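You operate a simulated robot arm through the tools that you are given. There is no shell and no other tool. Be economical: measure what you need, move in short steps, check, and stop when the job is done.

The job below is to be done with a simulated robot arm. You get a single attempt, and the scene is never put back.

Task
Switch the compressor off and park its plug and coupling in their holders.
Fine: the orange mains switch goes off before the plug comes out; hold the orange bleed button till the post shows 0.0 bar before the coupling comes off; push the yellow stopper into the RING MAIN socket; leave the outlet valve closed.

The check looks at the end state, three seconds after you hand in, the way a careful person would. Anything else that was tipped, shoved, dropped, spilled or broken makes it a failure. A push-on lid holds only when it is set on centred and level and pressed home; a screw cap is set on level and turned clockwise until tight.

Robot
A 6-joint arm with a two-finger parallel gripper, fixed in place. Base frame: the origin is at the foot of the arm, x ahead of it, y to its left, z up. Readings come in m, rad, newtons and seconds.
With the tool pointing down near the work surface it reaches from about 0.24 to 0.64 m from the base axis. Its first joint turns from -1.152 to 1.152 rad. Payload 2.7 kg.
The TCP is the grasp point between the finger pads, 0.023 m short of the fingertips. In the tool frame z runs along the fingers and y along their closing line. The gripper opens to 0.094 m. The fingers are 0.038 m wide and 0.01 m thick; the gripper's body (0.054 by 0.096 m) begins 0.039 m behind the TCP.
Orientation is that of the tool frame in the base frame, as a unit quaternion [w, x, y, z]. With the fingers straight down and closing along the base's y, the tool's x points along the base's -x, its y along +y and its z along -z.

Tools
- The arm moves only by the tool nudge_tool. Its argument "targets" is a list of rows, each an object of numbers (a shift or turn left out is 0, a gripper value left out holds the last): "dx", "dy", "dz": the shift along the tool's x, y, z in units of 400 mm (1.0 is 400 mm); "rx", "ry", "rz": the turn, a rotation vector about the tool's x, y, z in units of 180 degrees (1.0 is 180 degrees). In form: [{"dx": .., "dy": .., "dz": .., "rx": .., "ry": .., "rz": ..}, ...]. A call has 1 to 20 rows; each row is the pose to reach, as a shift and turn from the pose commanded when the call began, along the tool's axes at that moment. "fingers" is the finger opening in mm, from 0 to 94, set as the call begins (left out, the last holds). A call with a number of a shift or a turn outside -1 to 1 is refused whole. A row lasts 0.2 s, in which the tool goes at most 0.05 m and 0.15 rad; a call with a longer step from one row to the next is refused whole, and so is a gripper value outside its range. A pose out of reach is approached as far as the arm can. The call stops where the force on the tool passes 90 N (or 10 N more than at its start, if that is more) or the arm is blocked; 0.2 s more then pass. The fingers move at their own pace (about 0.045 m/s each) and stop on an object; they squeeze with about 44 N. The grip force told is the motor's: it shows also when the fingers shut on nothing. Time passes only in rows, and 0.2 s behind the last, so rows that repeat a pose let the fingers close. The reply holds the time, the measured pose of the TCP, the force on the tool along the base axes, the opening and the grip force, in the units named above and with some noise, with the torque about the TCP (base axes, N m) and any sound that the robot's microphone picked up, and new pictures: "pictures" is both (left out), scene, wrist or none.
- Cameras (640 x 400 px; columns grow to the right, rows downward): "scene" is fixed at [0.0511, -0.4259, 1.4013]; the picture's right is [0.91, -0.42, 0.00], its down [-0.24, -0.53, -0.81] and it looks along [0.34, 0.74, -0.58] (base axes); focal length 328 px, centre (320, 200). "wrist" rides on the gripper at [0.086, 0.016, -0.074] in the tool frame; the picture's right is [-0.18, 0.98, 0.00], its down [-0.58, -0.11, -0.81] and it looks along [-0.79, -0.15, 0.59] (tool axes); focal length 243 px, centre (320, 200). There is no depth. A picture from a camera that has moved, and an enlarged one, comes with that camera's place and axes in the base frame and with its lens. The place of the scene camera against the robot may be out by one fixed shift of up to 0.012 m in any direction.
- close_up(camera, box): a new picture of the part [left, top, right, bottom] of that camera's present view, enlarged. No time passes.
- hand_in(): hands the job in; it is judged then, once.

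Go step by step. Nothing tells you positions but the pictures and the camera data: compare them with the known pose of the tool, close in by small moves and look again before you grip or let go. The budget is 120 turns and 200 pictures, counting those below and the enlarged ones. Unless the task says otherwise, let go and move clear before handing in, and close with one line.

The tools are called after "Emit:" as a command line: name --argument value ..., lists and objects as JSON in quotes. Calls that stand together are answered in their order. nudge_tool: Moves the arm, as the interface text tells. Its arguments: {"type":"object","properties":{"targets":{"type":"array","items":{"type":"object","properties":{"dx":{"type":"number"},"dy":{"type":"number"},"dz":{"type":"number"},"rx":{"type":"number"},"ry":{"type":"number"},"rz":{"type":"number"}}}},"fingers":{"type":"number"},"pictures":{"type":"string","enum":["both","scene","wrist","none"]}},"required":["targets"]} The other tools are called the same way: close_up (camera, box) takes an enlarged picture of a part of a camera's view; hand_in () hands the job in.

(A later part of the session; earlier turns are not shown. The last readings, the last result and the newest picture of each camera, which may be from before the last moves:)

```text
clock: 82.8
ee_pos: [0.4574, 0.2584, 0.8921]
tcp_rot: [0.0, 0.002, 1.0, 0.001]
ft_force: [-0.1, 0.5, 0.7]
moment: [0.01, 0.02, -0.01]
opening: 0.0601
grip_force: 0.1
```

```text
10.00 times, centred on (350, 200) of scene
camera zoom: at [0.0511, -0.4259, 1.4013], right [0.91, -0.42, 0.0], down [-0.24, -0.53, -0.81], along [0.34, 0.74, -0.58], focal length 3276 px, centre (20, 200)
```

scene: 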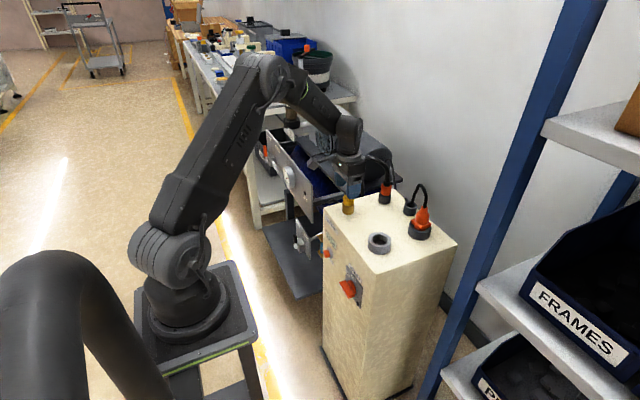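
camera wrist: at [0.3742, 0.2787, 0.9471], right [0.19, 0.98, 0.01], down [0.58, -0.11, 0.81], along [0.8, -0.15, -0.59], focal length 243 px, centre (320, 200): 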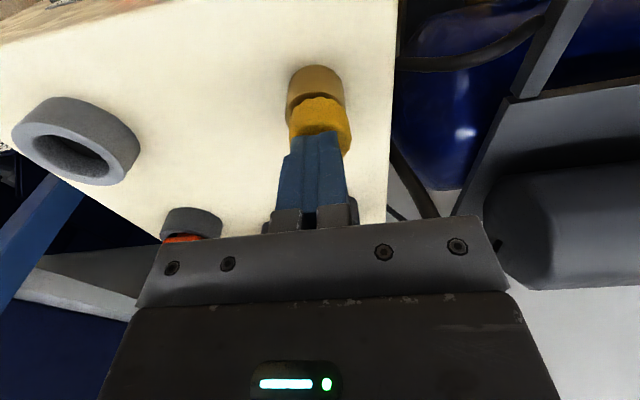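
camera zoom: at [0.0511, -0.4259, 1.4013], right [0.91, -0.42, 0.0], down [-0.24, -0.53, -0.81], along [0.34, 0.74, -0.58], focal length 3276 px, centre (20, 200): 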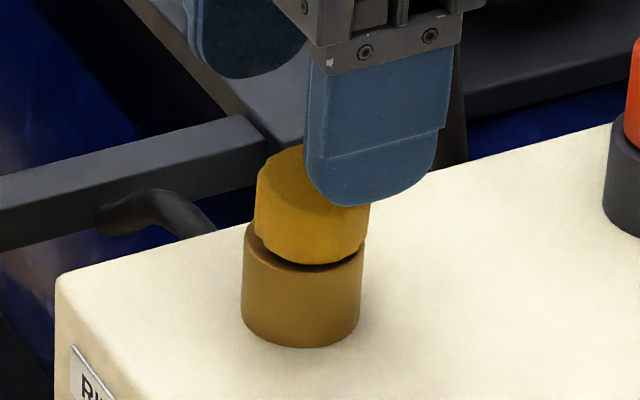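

The stopper leans a little, so the nose hasn't gone home. I'll level it with a light flat press from the top, then regrip and retry with careful centring.

Emit:
nudge_tool --targets '[{"dx": -0.008, "dy": 0.004}, {"dx": -0.008, "dy": 0.004}, {"dx": -0.008, "dy": 0.004}, {"dx": -0.008, "dy": 0.004}, {"dx": -0.008, "dy": 0.004, "dz": 0.03}, {"dx": -0.006, "dy": 0.004, "dz": 0.045}, {"dx": -0.005, "dy": 0.003, "dz": 0.053}, {"dx": -0.004, "dy": 0.003, "dz": 0.06}, {"dx": -0.003, "dy": 0.003, "dz": 0.066}]' --fingers 0 --pictures "none"

Emit:
close_up --camera "wrist" --box '[260, 40, 380, 160]'

Emit:
close_up --camera "scene" --box '[330, 180, 370, 220]'

```text
clock: 84.8
ee_pos: [0.46, 0.2634, 0.8749]
tcp_rot: [0.006, 0.001, 1.0, 0.005]
ft_force: [-15.2, 4.4, 61.0]
moment: [0.08, 0.9, -0.04]
opening: 0.0001
grip_force: 42.5
```

```text
3.33 times, centred on (320, 100) of wrist
camera zoom: at [0.3716, 0.2799, 0.9464], right [0.19, 0.98, 0.01], down [0.57, -0.12, 0.81], along [0.8, -0.14, -0.58], focal length 809 px, centre (320, 533)
```

zoom: 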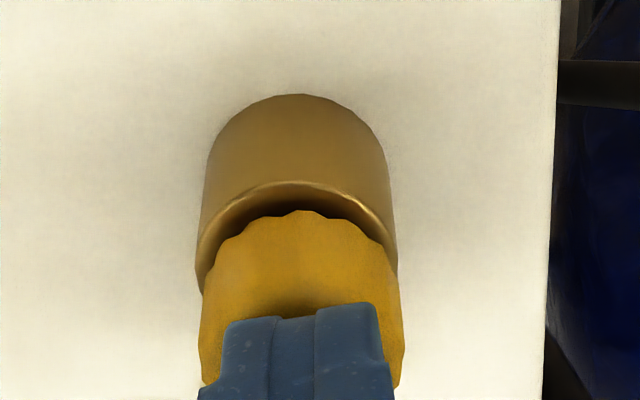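

```text
10.00 times, centred on (350, 200) of scene
camera zoom: at [0.0498, -0.4262, 1.4013], right [0.91, -0.42, 0.0], down [-0.24, -0.53, -0.81], along [0.34, 0.74, -0.58], focal length 3276 px, centre (20, 200)
```

zoom: 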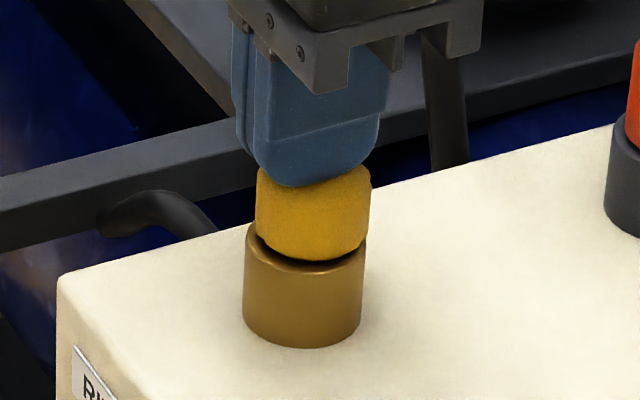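

Emit:
nudge_tool --targets '[{"dz": -0.006}, {"dz": -0.006, "dx": 0.004}, {"dz": -0.006, "dx": 0.009}, {"dz": 0.0, "dx": 0.011}, {"dz": 0.005, "dx": 0.013}]' --pictures "none"

Emit:
close_up --camera "wrist" --box '[260, 40, 380, 160]'

Emit:
close_up --camera "scene" --box '[330, 180, 370, 220]'

```text
clock: 86.0
ee_pos: [0.4591, 0.2633, 0.874]
tcp_rot: [0.012, 0.001, 1.0, 0.007]
ft_force: [7.6, 3.1, 52.7]
moment: [0.03, -0.58, 0.05]
opening: 0.0
grip_force: 41.9
```

```text
3.33 times, centred on (320, 100) of wrist
camera zoom: at [0.3698, 0.28, 0.9457], right [0.19, 0.98, 0.02], down [0.56, -0.12, 0.82], along [0.81, -0.14, -0.58], focal length 809 px, centre (320, 533)
```

zoom: 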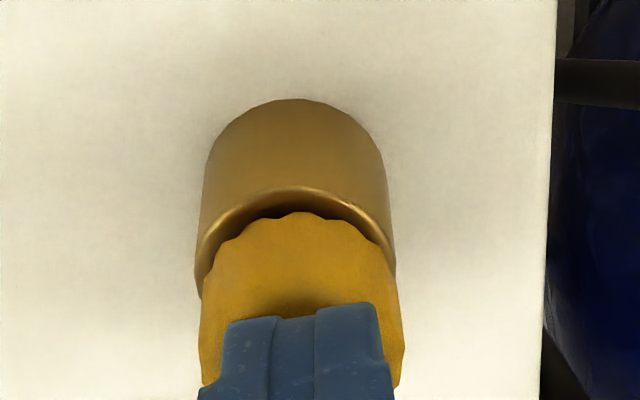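

```text
10.00 times, centred on (350, 200) of scene
camera zoom: at [0.0504, -0.4262, 1.4013], right [0.91, -0.42, 0.0], down [-0.24, -0.53, -0.81], along [0.34, 0.74, -0.58], focal length 3276 px, centre (20, 200)
```

zoom: 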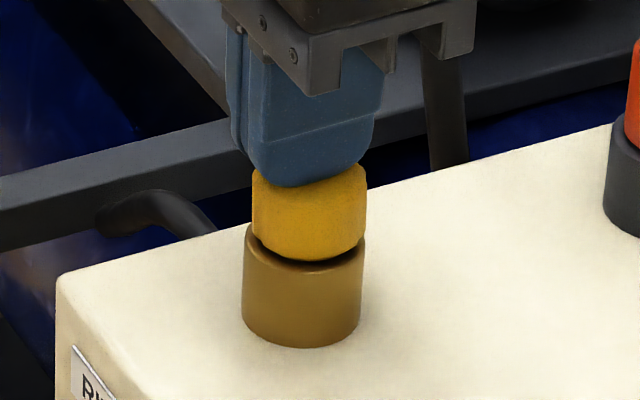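

Emit:
nudge_tool --targets '[{"dz": 0.004, "dx": 0.0}, {"dz": 0.008, "dx": 0.0}, {"dz": 0.011, "dx": 0.0}, {"dz": 0.011}]' --pictures "none"

Emit:
close_up --camera "wrist" --box '[260, 40, 380, 160]'

```text
clock: 87.0
ee_pos: [0.4589, 0.2653, 0.8735]
tcp_rot: [0.014, 0.001, 1.0, 0.009]
ft_force: [-4.1, -1.5, 78.5]
moment: [-0.14, 0.25, 0.02]
opening: 0.0
grip_force: 42.6
```

```text
3.33 times, centred on (320, 100) of wrist
camera zoom: at [0.3693, 0.2801, 0.9451], right [0.19, 0.98, 0.02], down [0.56, -0.12, 0.82], along [0.81, -0.14, -0.57], focal length 809 px, centre (320, 533)
```

zoom: 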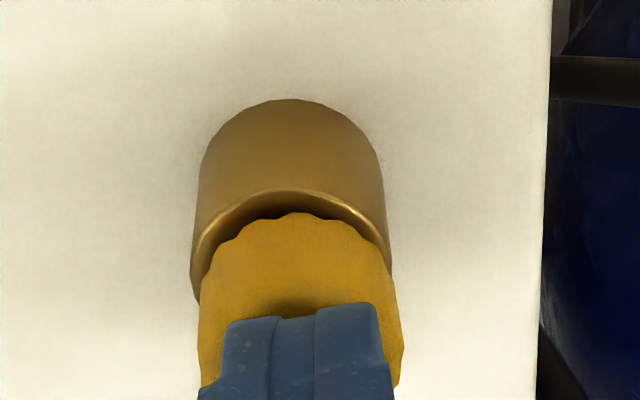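

Emit:
nudge_tool --targets '[{"dz": -0.01}, {"dz": -0.02}, {"dz": -0.05}, {"dz": -0.12}, {"dz": -0.2}, {"dz": -0.2}]' --pictures "none"

Emit:
close_up --camera "wrist" --box '[260, 0, 380, 120]'

Emit:
close_up --camera "scene" --box '[330, 180, 370, 220]'

```text
clock: 88.4
ee_pos: [0.4534, 0.2592, 0.941]
tcp_rot: [-0.001, 0.002, 1.0, -0.001]
ft_force: [0.5, 0.9, 0.3]
moment: [-0.02, 0.02, 0.0]
opening: 0.0001
grip_force: 42.5
```

```text
3.33 times, centred on (320, 60) of wrist
camera zoom: at [0.3662, 0.2763, 1.0141], right [0.19, 0.98, 0.0], down [0.58, -0.11, 0.81], along [0.79, -0.15, -0.59], focal length 809 px, centre (320, 667)
```

zoom: 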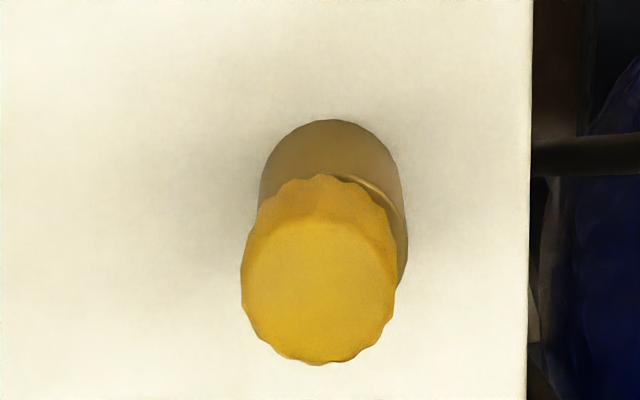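

```text
10.00 times, centred on (350, 200) of scene
camera zoom: at [0.051, -0.4259, 1.4013], right [0.91, -0.42, 0.0], down [-0.24, -0.53, -0.81], along [0.34, 0.74, -0.58], focal length 3276 px, centre (20, 200)
```

zoom: 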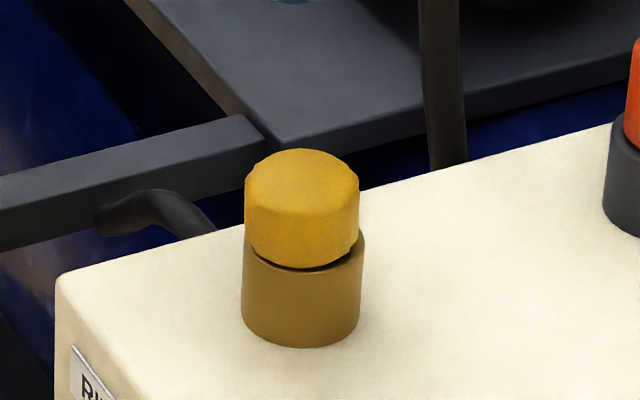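

The stopper still has play, so it isn't properly home. I'll regrip it gently, recentre and work it in with small moves under light load.

Emit:
nudge_tool --targets '[{"dx": -0.01}, {"dx": -0.01}, {"dx": -0.01, "dz": 0.06}, {"dx": -0.01, "dz": 0.12}, {"dx": -0.01, "dz": 0.17}, {"dx": -0.01, "dz": 0.2}, {"dx": -0.01, "dz": 0.204}]' --fingers 56 --pictures "none"

Emit:
nudge_tool --targets '[{"dz": 0}, {"dz": 0}, {"dz": 0}, {"dz": -0.01}, {"dz": -0.03}, {"dz": -0.06}, {"dz": -0.08}, {"dz": -0.08}]' --fingers 0 --pictures "none"

Emit:
close_up --camera "wrist" --box '[260, 40, 380, 180]'

Emit:
close_up --camera "scene" --box '[330, 180, 370, 220]'

```text
clock: 90.0
ee_pos: [0.4566, 0.2591, 0.8561]
tcp_rot: [0.0, 0.002, 1.0, 0.0]
ft_force: [-0.3, 0.1, 0.4]
moment: [0.0, 0.03, 0.0]
opening: 0.0558
grip_force: 0.1
```

```text
clock: 91.8
ee_pos: [0.4564, 0.2603, 0.8894]
tcp_rot: [0.0, 0.001, 1.0, 0.0]
ft_force: [0.2, -0.2, 0.6]
moment: [0.0, 0.01, -0.02]
opening: 0.0322
grip_force: 44.0
```

```text
2.86 times, centred on (320, 110) of wrist
camera zoom: at [0.3687, 0.2772, 0.9637], right [0.19, 0.98, 0.0], down [0.58, -0.11, 0.81], along [0.79, -0.15, -0.59], focal length 693 px, centre (320, 457)
```

zoom: 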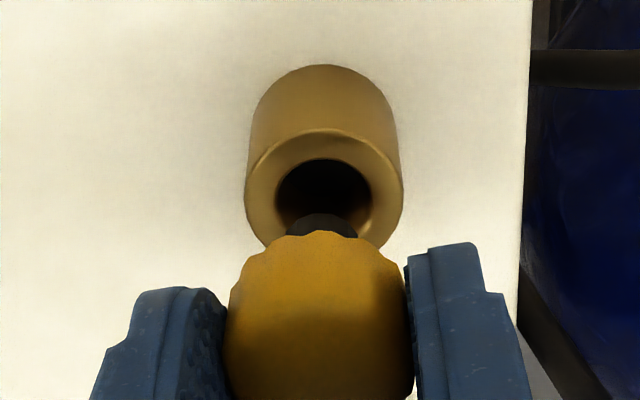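

```text
10.00 times, centred on (350, 200) of scene
camera zoom: at [0.0511, -0.4259, 1.4013], right [0.91, -0.42, 0.0], down [-0.24, -0.53, -0.81], along [0.34, 0.74, -0.58], focal length 3276 px, centre (20, 200)
```

zoom: 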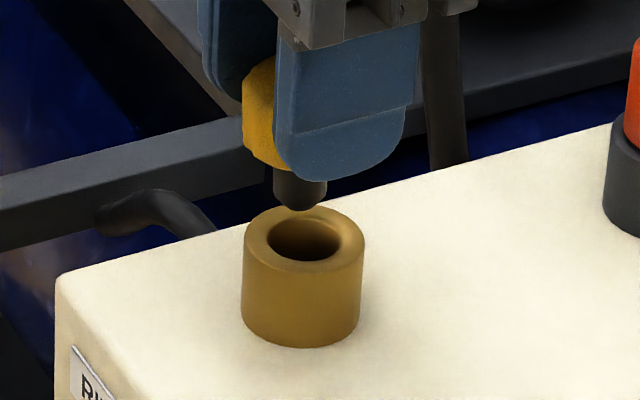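

Now I can see nose and bore clearly: the stopper is about 2.3 mm short in x. I'm correcting that and lowering to contact.

Emit:
nudge_tool --targets '[{"dx": -0.0058, "dy": 0.001}, {"dx": -0.0058, "dy": 0.001}]' --pictures "none"

Emit:
close_up --camera "scene" --box '[330, 180, 370, 220]'

Emit:
close_up --camera "wrist" --box '[280, 60, 360, 140]'

```text
clock: 92.4
ee_pos: [0.4586, 0.2607, 0.8902]
tcp_rot: [0.0, 0.002, 1.0, -0.001]
ft_force: [-0.5, 0.2, -1.0]
moment: [-0.02, 0.01, 0.0]
opening: 0.0323
grip_force: 43.9
```

```text
10.00 times, centred on (350, 200) of scene
camera zoom: at [0.0511, -0.4259, 1.4013], right [0.91, -0.42, 0.0], down [-0.24, -0.53, -0.81], along [0.34, 0.74, -0.58], focal length 3276 px, centre (20, 200)
```

zoom: 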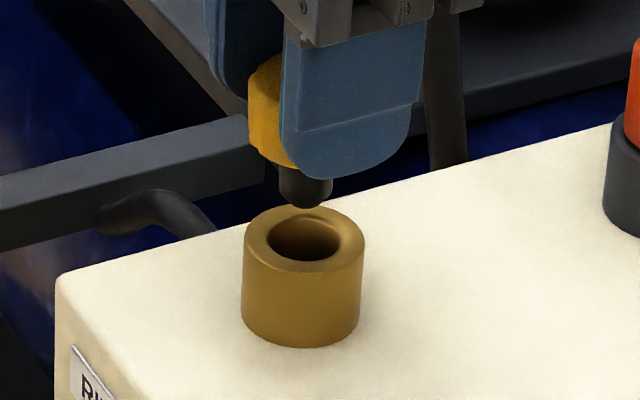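

```text
5.00 times, centred on (320, 100) of wrist
camera zoom: at [0.3714, 0.2784, 0.9631], right [0.19, 0.98, 0.0], down [0.58, -0.11, 0.81], along [0.79, -0.15, -0.59], focal length 1213 px, centre (320, 700)
```

zoom: 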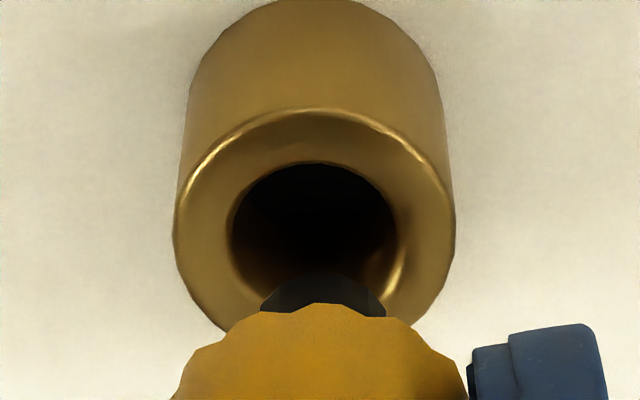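

Emit:
nudge_tool --targets '[{"dy": -0.003}, {"dy": -0.003, "dz": 0.03}, {"dy": -0.003, "dz": 0.06}, {"dy": -0.003, "dz": 0.075}, {"dy": -0.003, "dz": 0.08}]' --pictures "none"

Emit:
close_up --camera "scene" --box '[330, 180, 370, 220]'

Emit:
close_up --camera "wrist" --box '[270, 70, 370, 170]'

```text
clock: 93.6
ee_pos: [0.4588, 0.26, 0.8563]
tcp_rot: [0.0, 0.001, 1.0, 0.0]
ft_force: [0.0, 1.9, 4.8]
moment: [0.11, -0.02, -0.03]
opening: 0.0321
grip_force: 44.0
```

```text
10.00 times, centred on (350, 200) of scene
camera zoom: at [0.051, -0.4258, 1.4014], right [0.91, -0.42, 0.0], down [-0.24, -0.53, -0.81], along [0.34, 0.74, -0.58], focal length 3276 px, centre (20, 200)
```

zoom: 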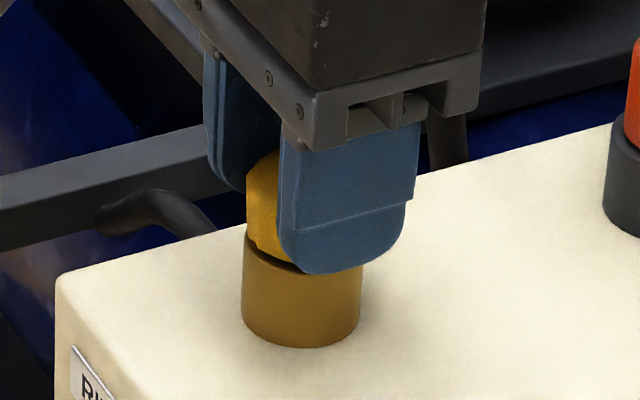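

```text
4.00 times, centred on (320, 120) of wrist
camera zoom: at [0.3715, 0.2771, 0.9299], right [0.19, 0.98, 0.0], down [0.58, -0.11, 0.81], along [0.79, -0.15, -0.59], focal length 970 px, centre (320, 520)
```

zoom: 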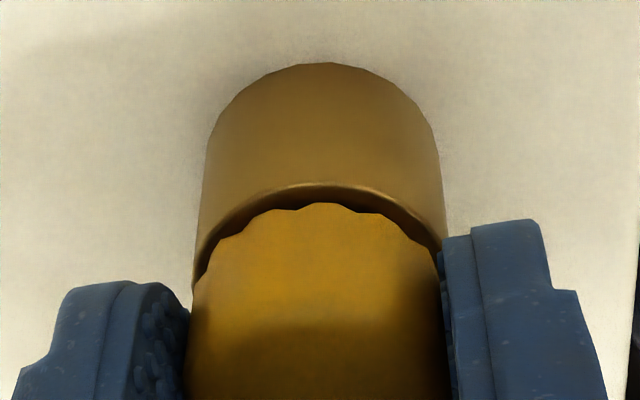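

Well centred now with the gap closing. Pressing down while cancelling side drift.

Emit:
nudge_tool --targets '[{"dx": 0.001, "dz": 0.004}, {"dx": 0.003, "dy": 0.0, "dz": 0.008}, {"dx": 0.004, "dy": 0.001, "dz": 0.012}, {"dx": 0.005, "dy": 0.001, "dz": 0.015}]' --pictures "none"

Emit:
close_up --camera "wrist" --box '[270, 70, 370, 170]'

```text
clock: 94.6
ee_pos: [0.4593, 0.2592, 0.8531]
tcp_rot: [0.003, 0.0, 1.0, 0.002]
ft_force: [1.9, -2.0, 23.9]
moment: [-0.38, -0.05, -0.01]
opening: 0.0323
grip_force: 44.3
```

```text
4.00 times, centred on (320, 120) of wrist
camera zoom: at [0.3713, 0.2768, 0.9261], right [0.19, 0.98, 0.0], down [0.58, -0.11, 0.81], along [0.8, -0.15, -0.59], focal length 970 px, centre (320, 520)
```

zoom: 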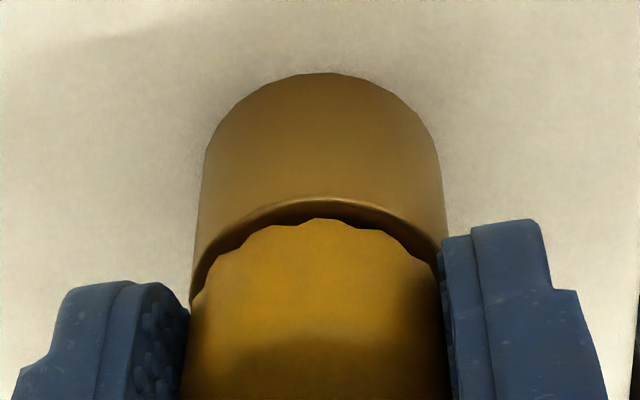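

Emit:
nudge_tool --targets '[{"dz": 0}, {"dz": 0}, {"dz": -0.02}, {"dz": -0.07}, {"dz": -0.12}, {"dz": -0.12}]' --fingers 60 --pictures "none"

Emit:
close_up --camera "wrist" --box '[270, 40, 370, 140]'

Emit:
close_up --camera "scene" --box '[330, 180, 370, 220]'

```text
clock: 96.0
ee_pos: [0.4568, 0.2606, 0.8994]
tcp_rot: [0.0, 0.001, 1.0, 0.0]
ft_force: [0.4, 0.1, 0.3]
moment: [-0.03, -0.02, 0.01]
opening: 0.0598
grip_force: 0.0
```

```text
4.00 times, centred on (320, 90) of wrist
camera zoom: at [0.3702, 0.2772, 0.9729], right [0.19, 0.98, 0.0], down [0.58, -0.11, 0.81], along [0.79, -0.15, -0.59], focal length 970 px, centre (320, 640)
```

zoom: 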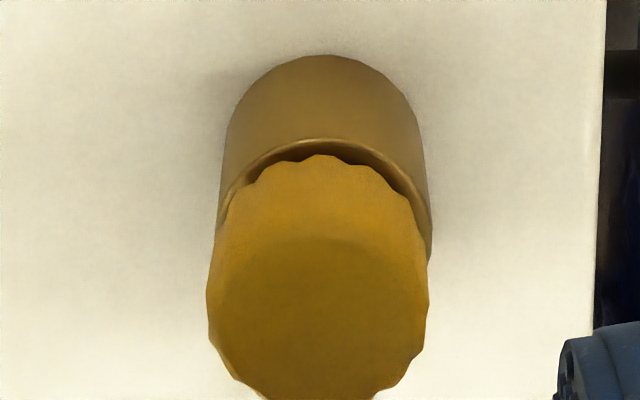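

```text
10.00 times, centred on (350, 200) of scene
camera zoom: at [0.0511, -0.4259, 1.4013], right [0.91, -0.42, 0.0], down [-0.24, -0.53, -0.81], along [0.34, 0.74, -0.58], focal length 3276 px, centre (20, 200)
```

zoom: 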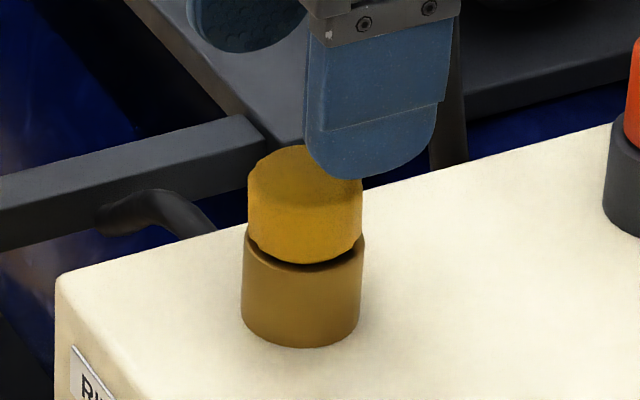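

Emit:
nudge_tool --targets '[{"dx": -0.006}, {"dx": -0.006}, {"dx": -0.006}, {"dx": -0.006}, {"dx": -0.006, "dz": 0.04}, {"dx": -0.006, "dz": 0.058}, {"dx": -0.005, "dz": 0.063}, {"dx": -0.004, "dz": 0.068}, {"dx": -0.003, "dz": 0.073}, {"dx": -0.001, "dz": 0.078}, {"dx": 0.0, "dz": 0.083}]' --fingers 0 --pictures "none"

Emit:
close_up --camera "scene" --box '[330, 180, 370, 220]'

Emit:
close_up --camera "wrist" --box '[270, 50, 370, 150]'

```text
clock: 98.4
ee_pos: [0.4612, 0.262, 0.8746]
tcp_rot: [0.007, 0.0, 1.0, 0.004]
ft_force: [-6.1, -4.4, 55.2]
moment: [-0.2, 0.4, 0.02]
opening: 0.0
grip_force: 42.5
```

```text
10.00 times, centred on (350, 200) of scene
camera zoom: at [0.0501, -0.4264, 1.4012], right [0.91, -0.42, 0.0], down [-0.24, -0.53, -0.81], along [0.34, 0.74, -0.58], focal length 3276 px, centre (20, 200)
```

zoom: 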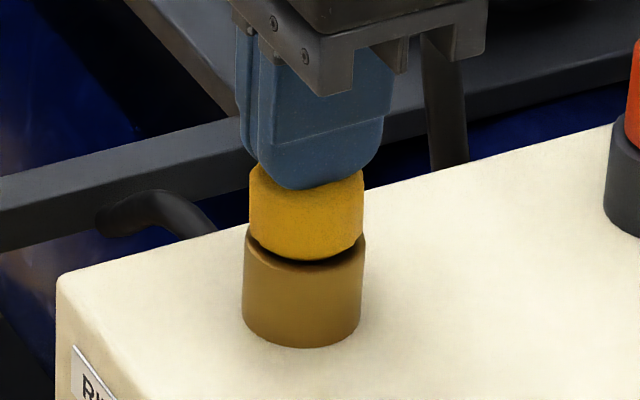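

```text
4.00 times, centred on (320, 100) of wrist
camera zoom: at [0.3722, 0.278, 0.9465], right [0.19, 0.98, 0.01], down [0.57, -0.12, 0.81], along [0.8, -0.15, -0.58], focal length 970 px, centre (320, 600)
```

zoom: 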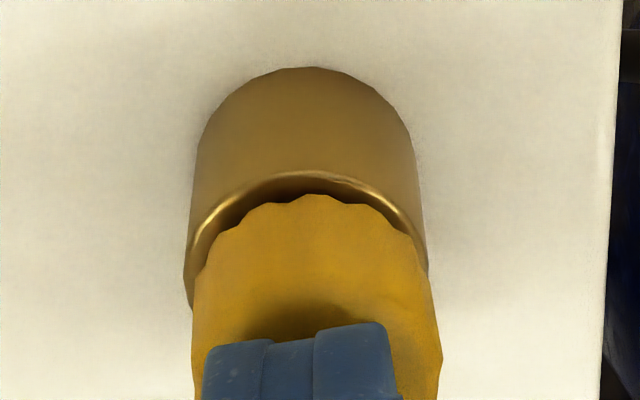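

Emit:
nudge_tool --targets '[{"dz": -0.009}, {"dz": -0.009, "dy": -0.004}, {"dz": -0.009, "dy": -0.008}, {"dz": -0.003, "dy": -0.008}, {"dz": 0.003, "dy": -0.008, "dx": 0.001}, {"dz": 0.008, "dy": -0.008, "dx": 0.002}]' --pictures "none"

Emit:
close_up --camera "wrist" --box '[270, 50, 370, 150]'

```text
clock: 99.8
ee_pos: [0.4597, 0.259, 0.8737]
tcp_rot: [0.009, 0.001, 1.0, 0.006]
ft_force: [-10.3, 0.0, 69.2]
moment: [0.0, 0.71, 0.01]
opening: 0.0
grip_force: 42.0
```

```text
4.00 times, centred on (320, 100) of wrist
camera zoom: at [0.3713, 0.276, 0.946], right [0.19, 0.98, 0.02], down [0.57, -0.12, 0.82], along [0.8, -0.14, -0.58], focal length 970 px, centre (320, 600)
```

zoom: 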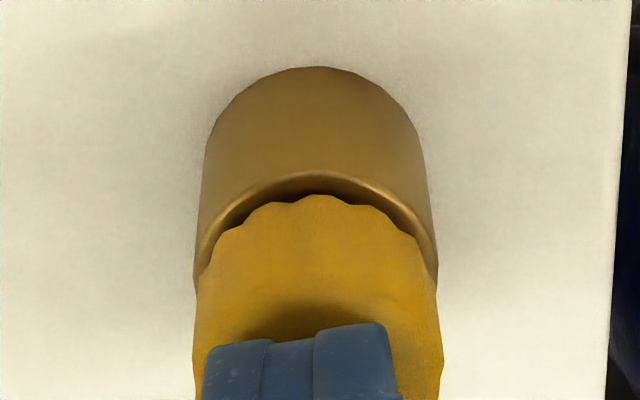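

Emit:
nudge_tool --targets '[{"dx": 0.003, "dz": 0.0}, {"dx": 0.005, "dz": 0.003}, {"dx": 0.005, "dz": 0.006}, {"dx": 0.005, "dz": 0.008}, {"dx": 0.005, "dz": 0.01}]' --pictures "none"

Emit:
close_up --camera "wrist" --box '[270, 50, 370, 150]'

Emit:
close_up --camera "scene" --box '[330, 180, 370, 220]'

```text
clock: 101.0
ee_pos: [0.4605, 0.2604, 0.8727]
tcp_rot: [0.014, 0.001, 1.0, 0.008]
ft_force: [-11.1, -2.9, 83.8]
moment: [-0.13, 0.76, 0.02]
opening: 0.0
grip_force: 42.1
```

```text
4.00 times, centred on (320, 100) of wrist
camera zoom: at [0.3708, 0.2764, 0.9451], right [0.19, 0.98, 0.02], down [0.56, -0.12, 0.82], along [0.81, -0.14, -0.57], focal length 970 px, centre (320, 600)
```

zoom: 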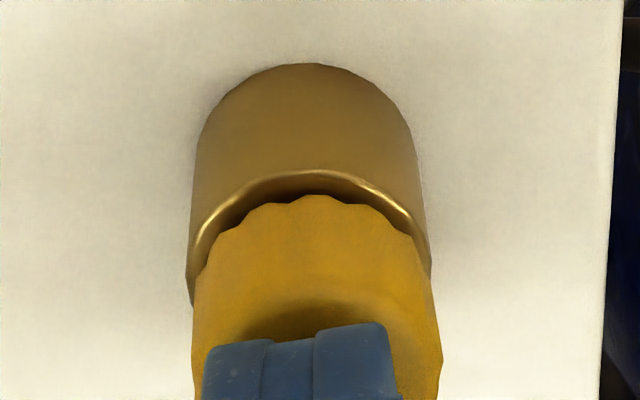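

```text
10.00 times, centred on (350, 200) of scene
camera zoom: at [0.0496, -0.4266, 1.4012], right [0.91, -0.42, 0.0], down [-0.24, -0.53, -0.81], along [0.34, 0.74, -0.58], focal length 3276 px, centre (20, 200)
```

zoom: 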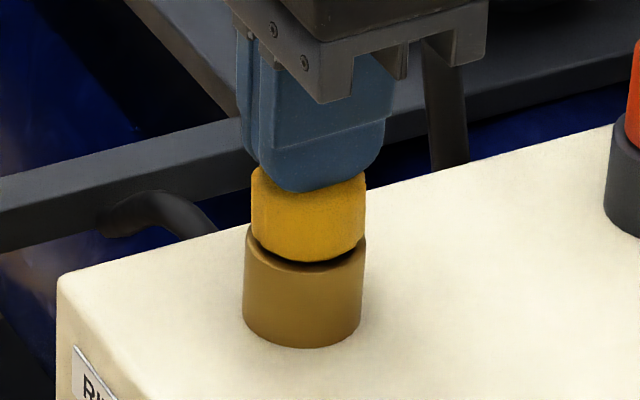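

Full 84 N with no further travel, so it's at the stop. I'll unload gradually while walking the sideways preload back to zero so the stopper isn't dragged.

Emit:
nudge_tool --targets '[{"dz": -0.008, "dx": -0.004, "dy": 0.002}, {"dz": -0.016, "dx": -0.008, "dy": 0.004}, {"dz": -0.024, "dx": -0.012, "dy": 0.006}, {"dz": -0.03, "dx": -0.014, "dy": 0.007}, {"dz": -0.034, "dx": -0.015, "dy": 0.0075}, {"dz": -0.04, "dx": -0.016, "dy": 0.0075}, {"dz": -0.06, "dx": -0.016, "dy": 0.0075}, {"dz": -0.12, "dx": -0.016, "dy": 0.0075}, {"dz": -0.2, "dx": -0.016, "dy": 0.0075}, {"dz": -0.2, "dx": -0.016, "dy": 0.0075}]' --pictures "none"

Emit:
close_up --camera "wrist" --box '[270, 0, 370, 100]'

Emit:
close_up --camera "scene" --box '[330, 180, 370, 220]'

```text
clock: 103.2
ee_pos: [0.4601, 0.2587, 0.9388]
tcp_rot: [-0.001, 0.002, 1.0, 0.0]
ft_force: [0.1, 0.1, -0.4]
moment: [0.0, 0.0, 0.0]
opening: 0.0
grip_force: 42.3
```

```text
4.00 times, centred on (320, 50) of wrist
camera zoom: at [0.3718, 0.2754, 1.0123], right [0.19, 0.98, 0.0], down [0.58, -0.11, 0.81], along [0.79, -0.15, -0.59], focal length 970 px, centre (320, 800)
```

zoom: 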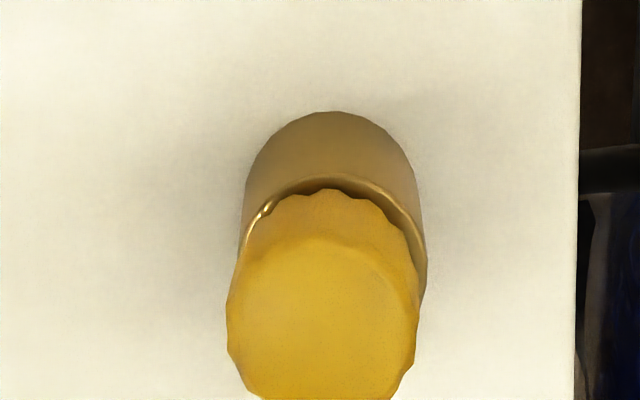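

```text
10.00 times, centred on (350, 200) of scene
camera zoom: at [0.0511, -0.4259, 1.4013], right [0.91, -0.42, 0.0], down [-0.24, -0.53, -0.81], along [0.34, 0.74, -0.58], focal length 3276 px, centre (20, 200)
```

zoom: 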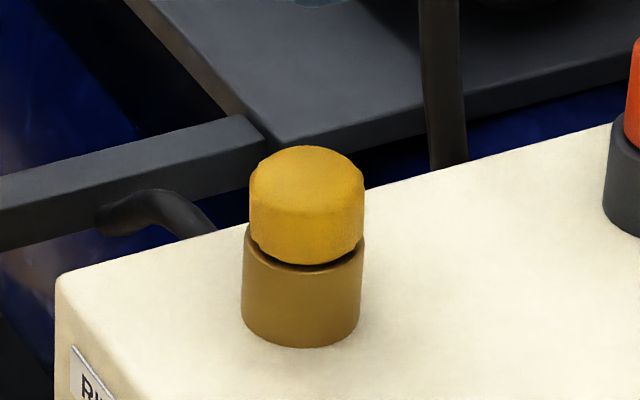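

Depth matches how the coupling sat. The stopper has ended ~2 mm off within its play, so I'll grip it lightly where it sits to square and centre it, then let go without load.

Emit:
nudge_tool --targets '[{"dy": 0.005}, {"dy": 0.005, "dz": 0.06}, {"dy": 0.005, "dz": 0.12}, {"dy": 0.005, "dz": 0.17}, {"dy": 0.005, "dz": 0.194}, {"dy": 0.005, "dz": 0.194}]' --fingers 56 --pictures "none"

Emit:
nudge_tool --targets '[{"dz": 0}, {"dz": 0}, {"dz": 0}, {"dz": 0.0, "dx": -0.002}, {"dz": 0.003, "dx": -0.003}]' --fingers 0 --pictures "none"

Emit:
close_up --camera "wrist" --box '[270, 70, 370, 170]'

Emit:
close_up --camera "scene" --box '[330, 180, 370, 220]'

```text
clock: 104.6
ee_pos: [0.4603, 0.2609, 0.8605]
tcp_rot: [0.0, 0.0, 1.0, 0.0]
ft_force: [0.0, 0.0, 0.8]
moment: [0.02, 0.0, -0.02]
opening: 0.0562
grip_force: 0.0
```

```text
clock: 105.8
ee_pos: [0.4607, 0.2606, 0.8611]
tcp_rot: [0.0, 0.001, 1.0, 0.0]
ft_force: [-3.5, -0.6, 8.4]
moment: [-0.03, 0.26, 0.0]
opening: 0.0313
grip_force: 44.4
```

```text
4.00 times, centred on (320, 120) of wrist
camera zoom: at [0.3744, 0.2779, 0.9347], right [0.19, 0.98, 0.0], down [0.58, -0.11, 0.81], along [0.79, -0.15, -0.59], focal length 970 px, centre (320, 520)
```

zoom: 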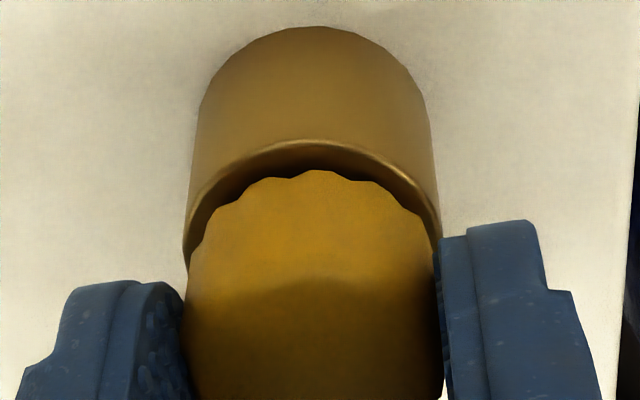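

```text
10.00 times, centred on (350, 200) of scene
camera zoom: at [0.0508, -0.426, 1.4013], right [0.91, -0.42, 0.0], down [-0.24, -0.53, -0.81], along [0.34, 0.74, -0.58], focal length 3276 px, centre (20, 200)
```

zoom: 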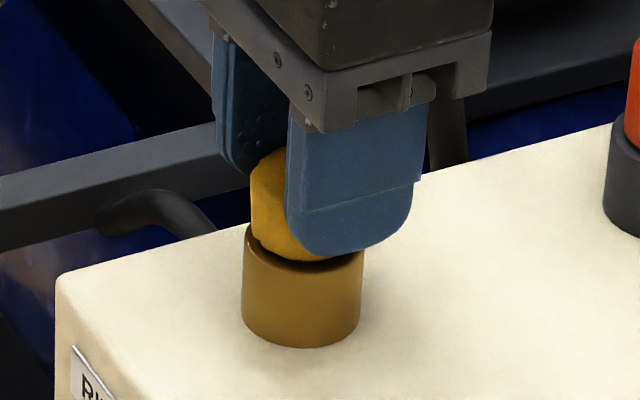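

Emit:
nudge_tool --targets '[{"dx": 0.002, "dz": 0.001}, {"dx": 0.004, "dz": 0.002}, {"dx": 0.005, "dz": 0.004}, {"dx": 0.005, "dz": 0.006}]' --pictures "none"

Emit:
close_up --camera "wrist" --box '[270, 70, 370, 170]'

Emit:
close_up --camera "scene" --box '[330, 180, 370, 220]'

```text
clock: 106.8
ee_pos: [0.4618, 0.2608, 0.8601]
tcp_rot: [0.002, 0.0, 1.0, 0.001]
ft_force: [5.7, -9.0, 29.4]
moment: [-0.56, -0.1, 0.08]
opening: 0.0315
grip_force: 44.3
```

```text
4.00 times, centred on (320, 120) of wrist
camera zoom: at [0.3732, 0.2786, 0.9333], right [0.19, 0.98, 0.0], down [0.58, -0.11, 0.81], along [0.8, -0.15, -0.59], focal length 970 px, centre (320, 520)
```

zoom: 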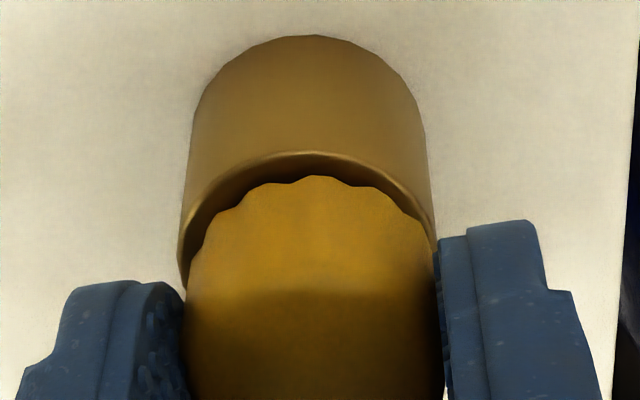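

```text
10.00 times, centred on (350, 200) of scene
camera zoom: at [0.0508, -0.4263, 1.4012], right [0.91, -0.42, 0.0], down [-0.24, -0.53, -0.81], along [0.34, 0.74, -0.58], focal length 3276 px, centre (20, 200)
```

zoom: 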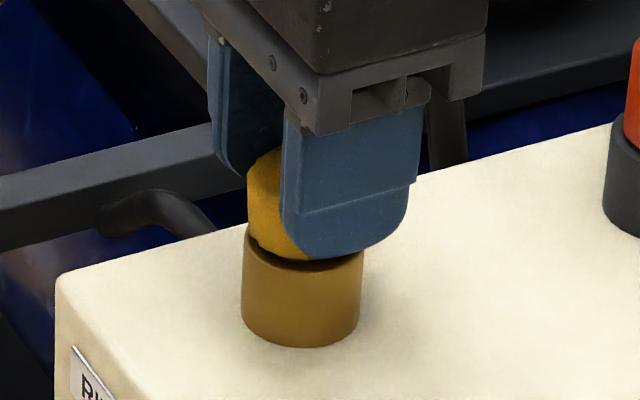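

Emit:
nudge_tool --targets '[{"dy": -0.002}, {"dy": -0.003, "dx": -0.001}, {"dy": -0.003, "dx": -0.001, "dz": 0.003}, {"dy": -0.003, "dx": -0.001, "dz": 0.006}]' --pictures "none"

Emit:
close_up --camera "wrist" --box '[270, 70, 370, 170]'

```text
clock: 107.8
ee_pos: [0.4603, 0.2612, 0.8569]
tcp_rot: [0.0, 0.0, 1.0, 0.003]
ft_force: [-2.2, 4.3, 27.6]
moment: [0.37, 0.32, 0.08]
opening: 0.0313
grip_force: 43.6
```

```text
4.00 times, centred on (320, 120) of wrist
camera zoom: at [0.3722, 0.2785, 0.9309], right [0.19, 0.98, 0.0], down [0.58, -0.11, 0.81], along [0.79, -0.15, -0.59], focal length 970 px, centre (320, 520)
```

zoom: 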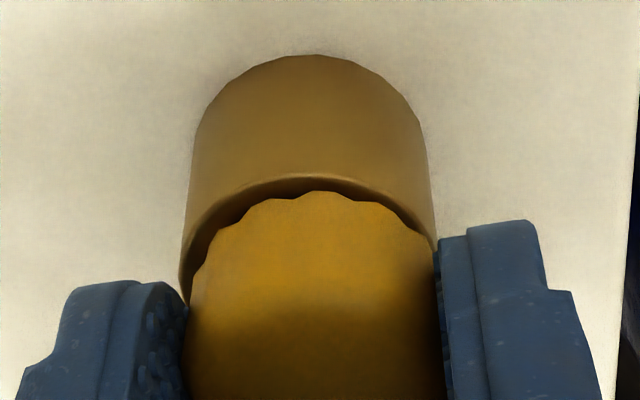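

Emit:
nudge_tool --targets '[{"dz": -0.004}, {"dz": -0.004}, {"dz": -0.02}, {"dz": -0.07}, {"dz": -0.11}, {"dz": -0.11}]' --fingers 60 --pictures "none"

Emit:
close_up --camera "wrist" --box '[270, 40, 370, 140]'

Emit:
close_up --camera "scene" --box '[330, 180, 370, 220]'

```text
clock: 109.2
ee_pos: [0.4595, 0.2598, 0.9]
tcp_rot: [0.0, 0.0, 1.0, 0.0]
ft_force: [0.1, -0.1, -0.6]
moment: [0.0, -0.02, 0.01]
opening: 0.06
grip_force: 0.1
```

```text
4.00 times, centred on (320, 90) of wrist
camera zoom: at [0.3718, 0.2778, 0.9739], right [0.19, 0.98, 0.0], down [0.58, -0.11, 0.81], along [0.79, -0.15, -0.59], focal length 970 px, centre (320, 640)
```

zoom: 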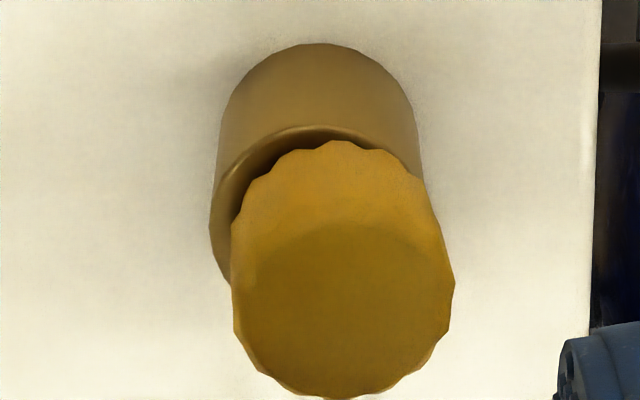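

```text
10.00 times, centred on (350, 200) of scene
camera zoom: at [0.0511, -0.4259, 1.4013], right [0.91, -0.42, 0.0], down [-0.24, -0.53, -0.81], along [0.34, 0.74, -0.58], focal length 3276 px, centre (20, 200)
```

zoom: 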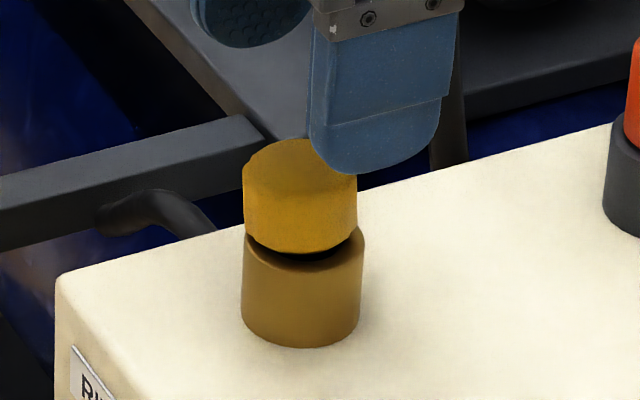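

The release itself pulled it up a bit (I lifted while the fingers were still opening). I'll press it from the top again along a drift-compensated path and retrace the same path when unloading.

Emit:
nudge_tool --targets '[{"dx": -0.005}, {"dx": -0.005}, {"dx": -0.005}, {"dx": -0.005, "dz": 0.04}, {"dx": -0.005, "dz": 0.055}, {"dx": -0.005, "dz": 0.0625}, {"dx": -0.0025, "dy": -0.001, "dz": 0.0685}, {"dx": 0.0, "dy": -0.0022, "dz": 0.0745}, {"dx": 0.003, "dy": -0.0035, "dz": 0.081}, {"dx": 0.0057, "dy": -0.005, "dz": 0.0875}, {"dx": 0.0057, "dy": -0.005, "dz": 0.0875}]' --fingers 0 --pictures "none"

Emit:
close_up --camera "wrist" --box '[270, 50, 370, 150]'

Emit:
close_up --camera "scene" --box '[330, 180, 370, 220]'

```text
clock: 111.6
ee_pos: [0.4623, 0.2592, 0.8743]
tcp_rot: [0.01, 0.0, 1.0, 0.004]
ft_force: [2.8, -14.2, 62.8]
moment: [-0.4, 0.14, 0.04]
opening: 0.0
grip_force: 42.8
```

```text
4.00 times, centred on (320, 100) of wrist
camera zoom: at [0.3731, 0.2761, 0.9461], right [0.18, 0.98, 0.01], down [0.57, -0.12, 0.82], along [0.8, -0.14, -0.58], focal length 970 px, centre (320, 600)
```

zoom: 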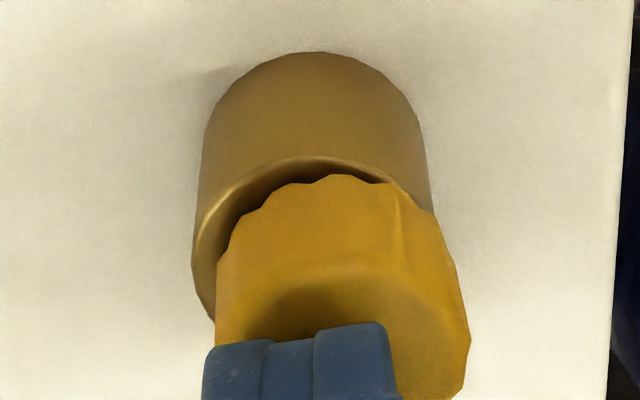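

```text
10.00 times, centred on (350, 200) of scene
camera zoom: at [0.0502, -0.4267, 1.4011], right [0.91, -0.42, 0.0], down [-0.24, -0.53, -0.81], along [0.34, 0.74, -0.58], focal length 3276 px, centre (20, 200)
```

zoom: 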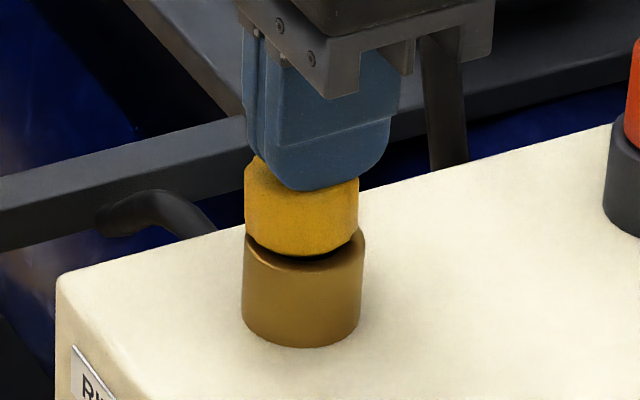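

It tilted under the off-axis load, so I'll unload along the same path. Then I'll regrip to square it, seat it centred, and this time open fully before lifting.

Emit:
nudge_tool --targets '[{"dx": -0.003, "dy": 0.0015, "dz": -0.0065}, {"dx": -0.006, "dy": 0.003, "dz": -0.013}, {"dx": -0.0085, "dy": 0.004, "dz": -0.019}, {"dx": -0.0107, "dy": 0.005, "dz": -0.025}, {"dx": -0.0107, "dy": 0.005, "dz": -0.04}, {"dx": -0.0107, "dy": 0.005, "dz": -0.07}, {"dx": -0.0107, "dy": 0.005, "dz": -0.09}]' --pictures "none"

Emit:
nudge_tool --targets '[{"dz": 0}, {"dz": 0}, {"dz": 0.03}, {"dz": 0.07}, {"dz": 0.1}, {"dz": 0.1}]' --fingers 64 --pictures "wrist"

```text
clock: 113.2
ee_pos: [0.4621, 0.2604, 0.9009]
tcp_rot: [-0.001, 0.001, 1.0, -0.001]
ft_force: [-0.6, 0.4, -0.4]
moment: [-0.05, -0.05, 0.0]
opening: 0.0
grip_force: 42.5
```

```text
clock: 114.6
ee_pos: [0.4623, 0.26, 0.8594]
tcp_rot: [0.0, 0.002, 1.0, 0.0]
ft_force: [-0.1, -0.1, -0.2]
moment: [-0.02, 0.03, 0.01]
opening: 0.064
grip_force: 0.2
camera wrist: at [0.3755, 0.2776, 0.9325], right [0.19, 0.98, 0.0], down [0.58, -0.11, 0.81], along [0.79, -0.15, -0.59], focal length 243 px, centre (320, 200)
```

wrist: 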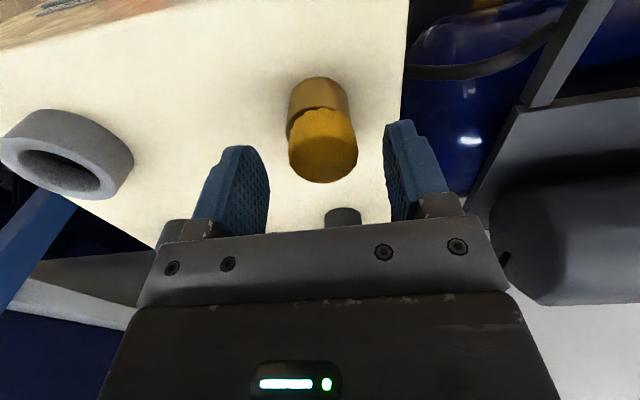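

Emit:
nudge_tool --targets '[{"dz": 0}, {"dz": 0}, {"dz": 0}, {"dz": -0.01}, {"dz": -0.04}, {"dz": -0.08}, {"dz": -0.085}, {"dz": -0.085}]' --fingers 0 --pictures "none"

Emit:
close_up --camera "scene" --box '[330, 175, 370, 215]'

Emit:
close_up --camera "wrist" --box '[270, 60, 370, 160]'

```text
clock: 116.4
ee_pos: [0.4625, 0.2593, 0.8941]
tcp_rot: [0.0, 0.001, 1.0, 0.0]
ft_force: [-0.7, 0.4, -0.5]
moment: [0.01, -0.04, 0.03]
opening: 0.0313
grip_force: 44.4
```

```text
10.00 times, centred on (350, 195) of scene
camera zoom: at [0.0511, -0.4259, 1.4013], right [0.91, -0.42, 0.0], down [-0.24, -0.53, -0.81], along [0.34, 0.74, -0.58], focal length 3276 px, centre (20, 250)
```

zoom: 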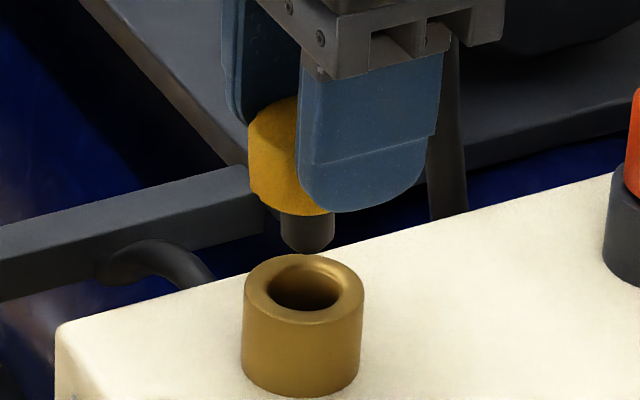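

```text
4.00 times, centred on (320, 110) of wrist
camera zoom: at [0.3757, 0.2768, 0.9682], right [0.19, 0.98, 0.0], down [0.58, -0.11, 0.81], along [0.79, -0.15, -0.59], focal length 970 px, centre (320, 560)
```

zoom: 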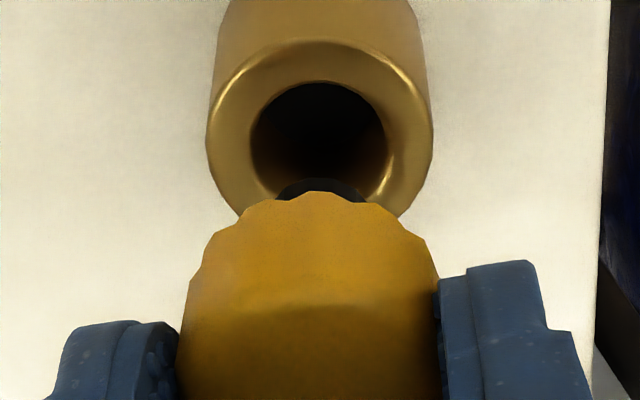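

The stopper is held about 3° tilted (top toward −x). I'll tilt the tool to stand it upright, shift to keep the nose over the bore, and lower.

Emit:
nudge_tool --targets '[{"ry": 0.008, "dx": -0.003}, {"ry": 0.016, "dx": -0.0058}, {"ry": 0.016, "dx": -0.0058, "dz": 0.015}, {"ry": 0.016, "dx": -0.0058, "dz": 0.03}, {"ry": 0.016, "dx": -0.0058, "dz": 0.03}]' --pictures "none"

Emit:
close_up --camera "scene" --box '[330, 175, 370, 215]'

Emit:
close_up --camera "wrist" --box '[270, 60, 370, 160]'

```text
clock: 117.6
ee_pos: [0.4662, 0.2598, 0.8815]
tcp_rot: [-0.026, 0.002, 1.0, 0.0]
ft_force: [-0.1, 0.9, -0.6]
moment: [0.02, -0.03, -0.02]
opening: 0.0312
grip_force: 43.9
```

```text
10.00 times, centred on (350, 195) of scene
camera zoom: at [0.0511, -0.4259, 1.4013], right [0.91, -0.42, 0.0], down [-0.24, -0.53, -0.81], along [0.34, 0.74, -0.58], focal length 3276 px, centre (20, 250)
```

zoom: 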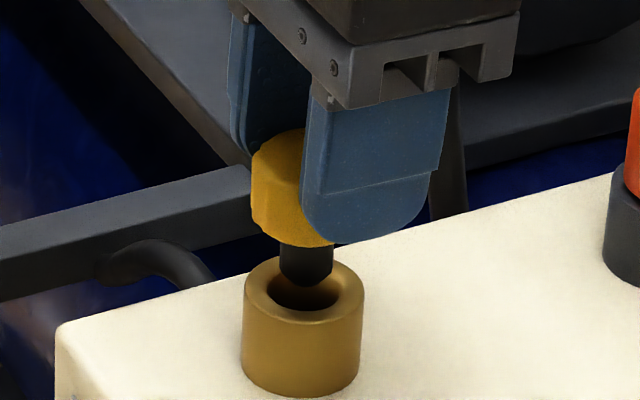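

```text
4.00 times, centred on (320, 110) of wrist
camera zoom: at [0.3822, 0.2776, 0.9602], right [0.19, 0.98, -0.01], down [0.62, -0.11, 0.78], along [0.76, -0.15, -0.63], focal length 970 px, centre (320, 560)
```

zoom: 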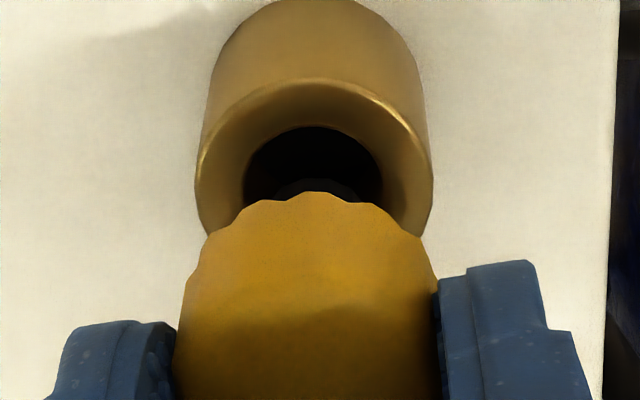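

Emit:
nudge_tool --targets '[{"dy": -0.0015, "dz": 0.02}, {"dy": -0.0015, "dz": 0.04}, {"dy": -0.0015, "dz": 0.05}, {"dy": -0.0015, "dz": 0.056}]' --pictures "none"

Emit:
close_up --camera "scene" --box '[330, 180, 370, 220]'

```text
clock: 118.6
ee_pos: [0.4649, 0.2597, 0.8606]
tcp_rot: [-0.025, 0.001, 1.0, 0.0]
ft_force: [2.1, 2.2, 1.7]
moment: [0.09, -0.05, 0.01]
opening: 0.0313
grip_force: 43.8
```

```text
10.00 times, centred on (350, 200) of scene
camera zoom: at [0.0511, -0.4259, 1.4013], right [0.91, -0.42, 0.0], down [-0.24, -0.53, -0.81], along [0.34, 0.74, -0.58], focal length 3276 px, centre (20, 200)
```

zoom: 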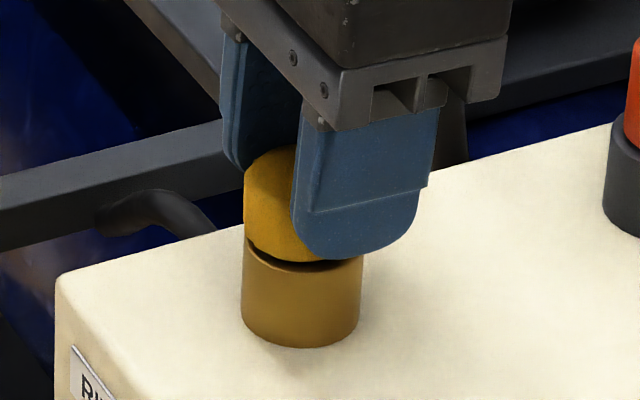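

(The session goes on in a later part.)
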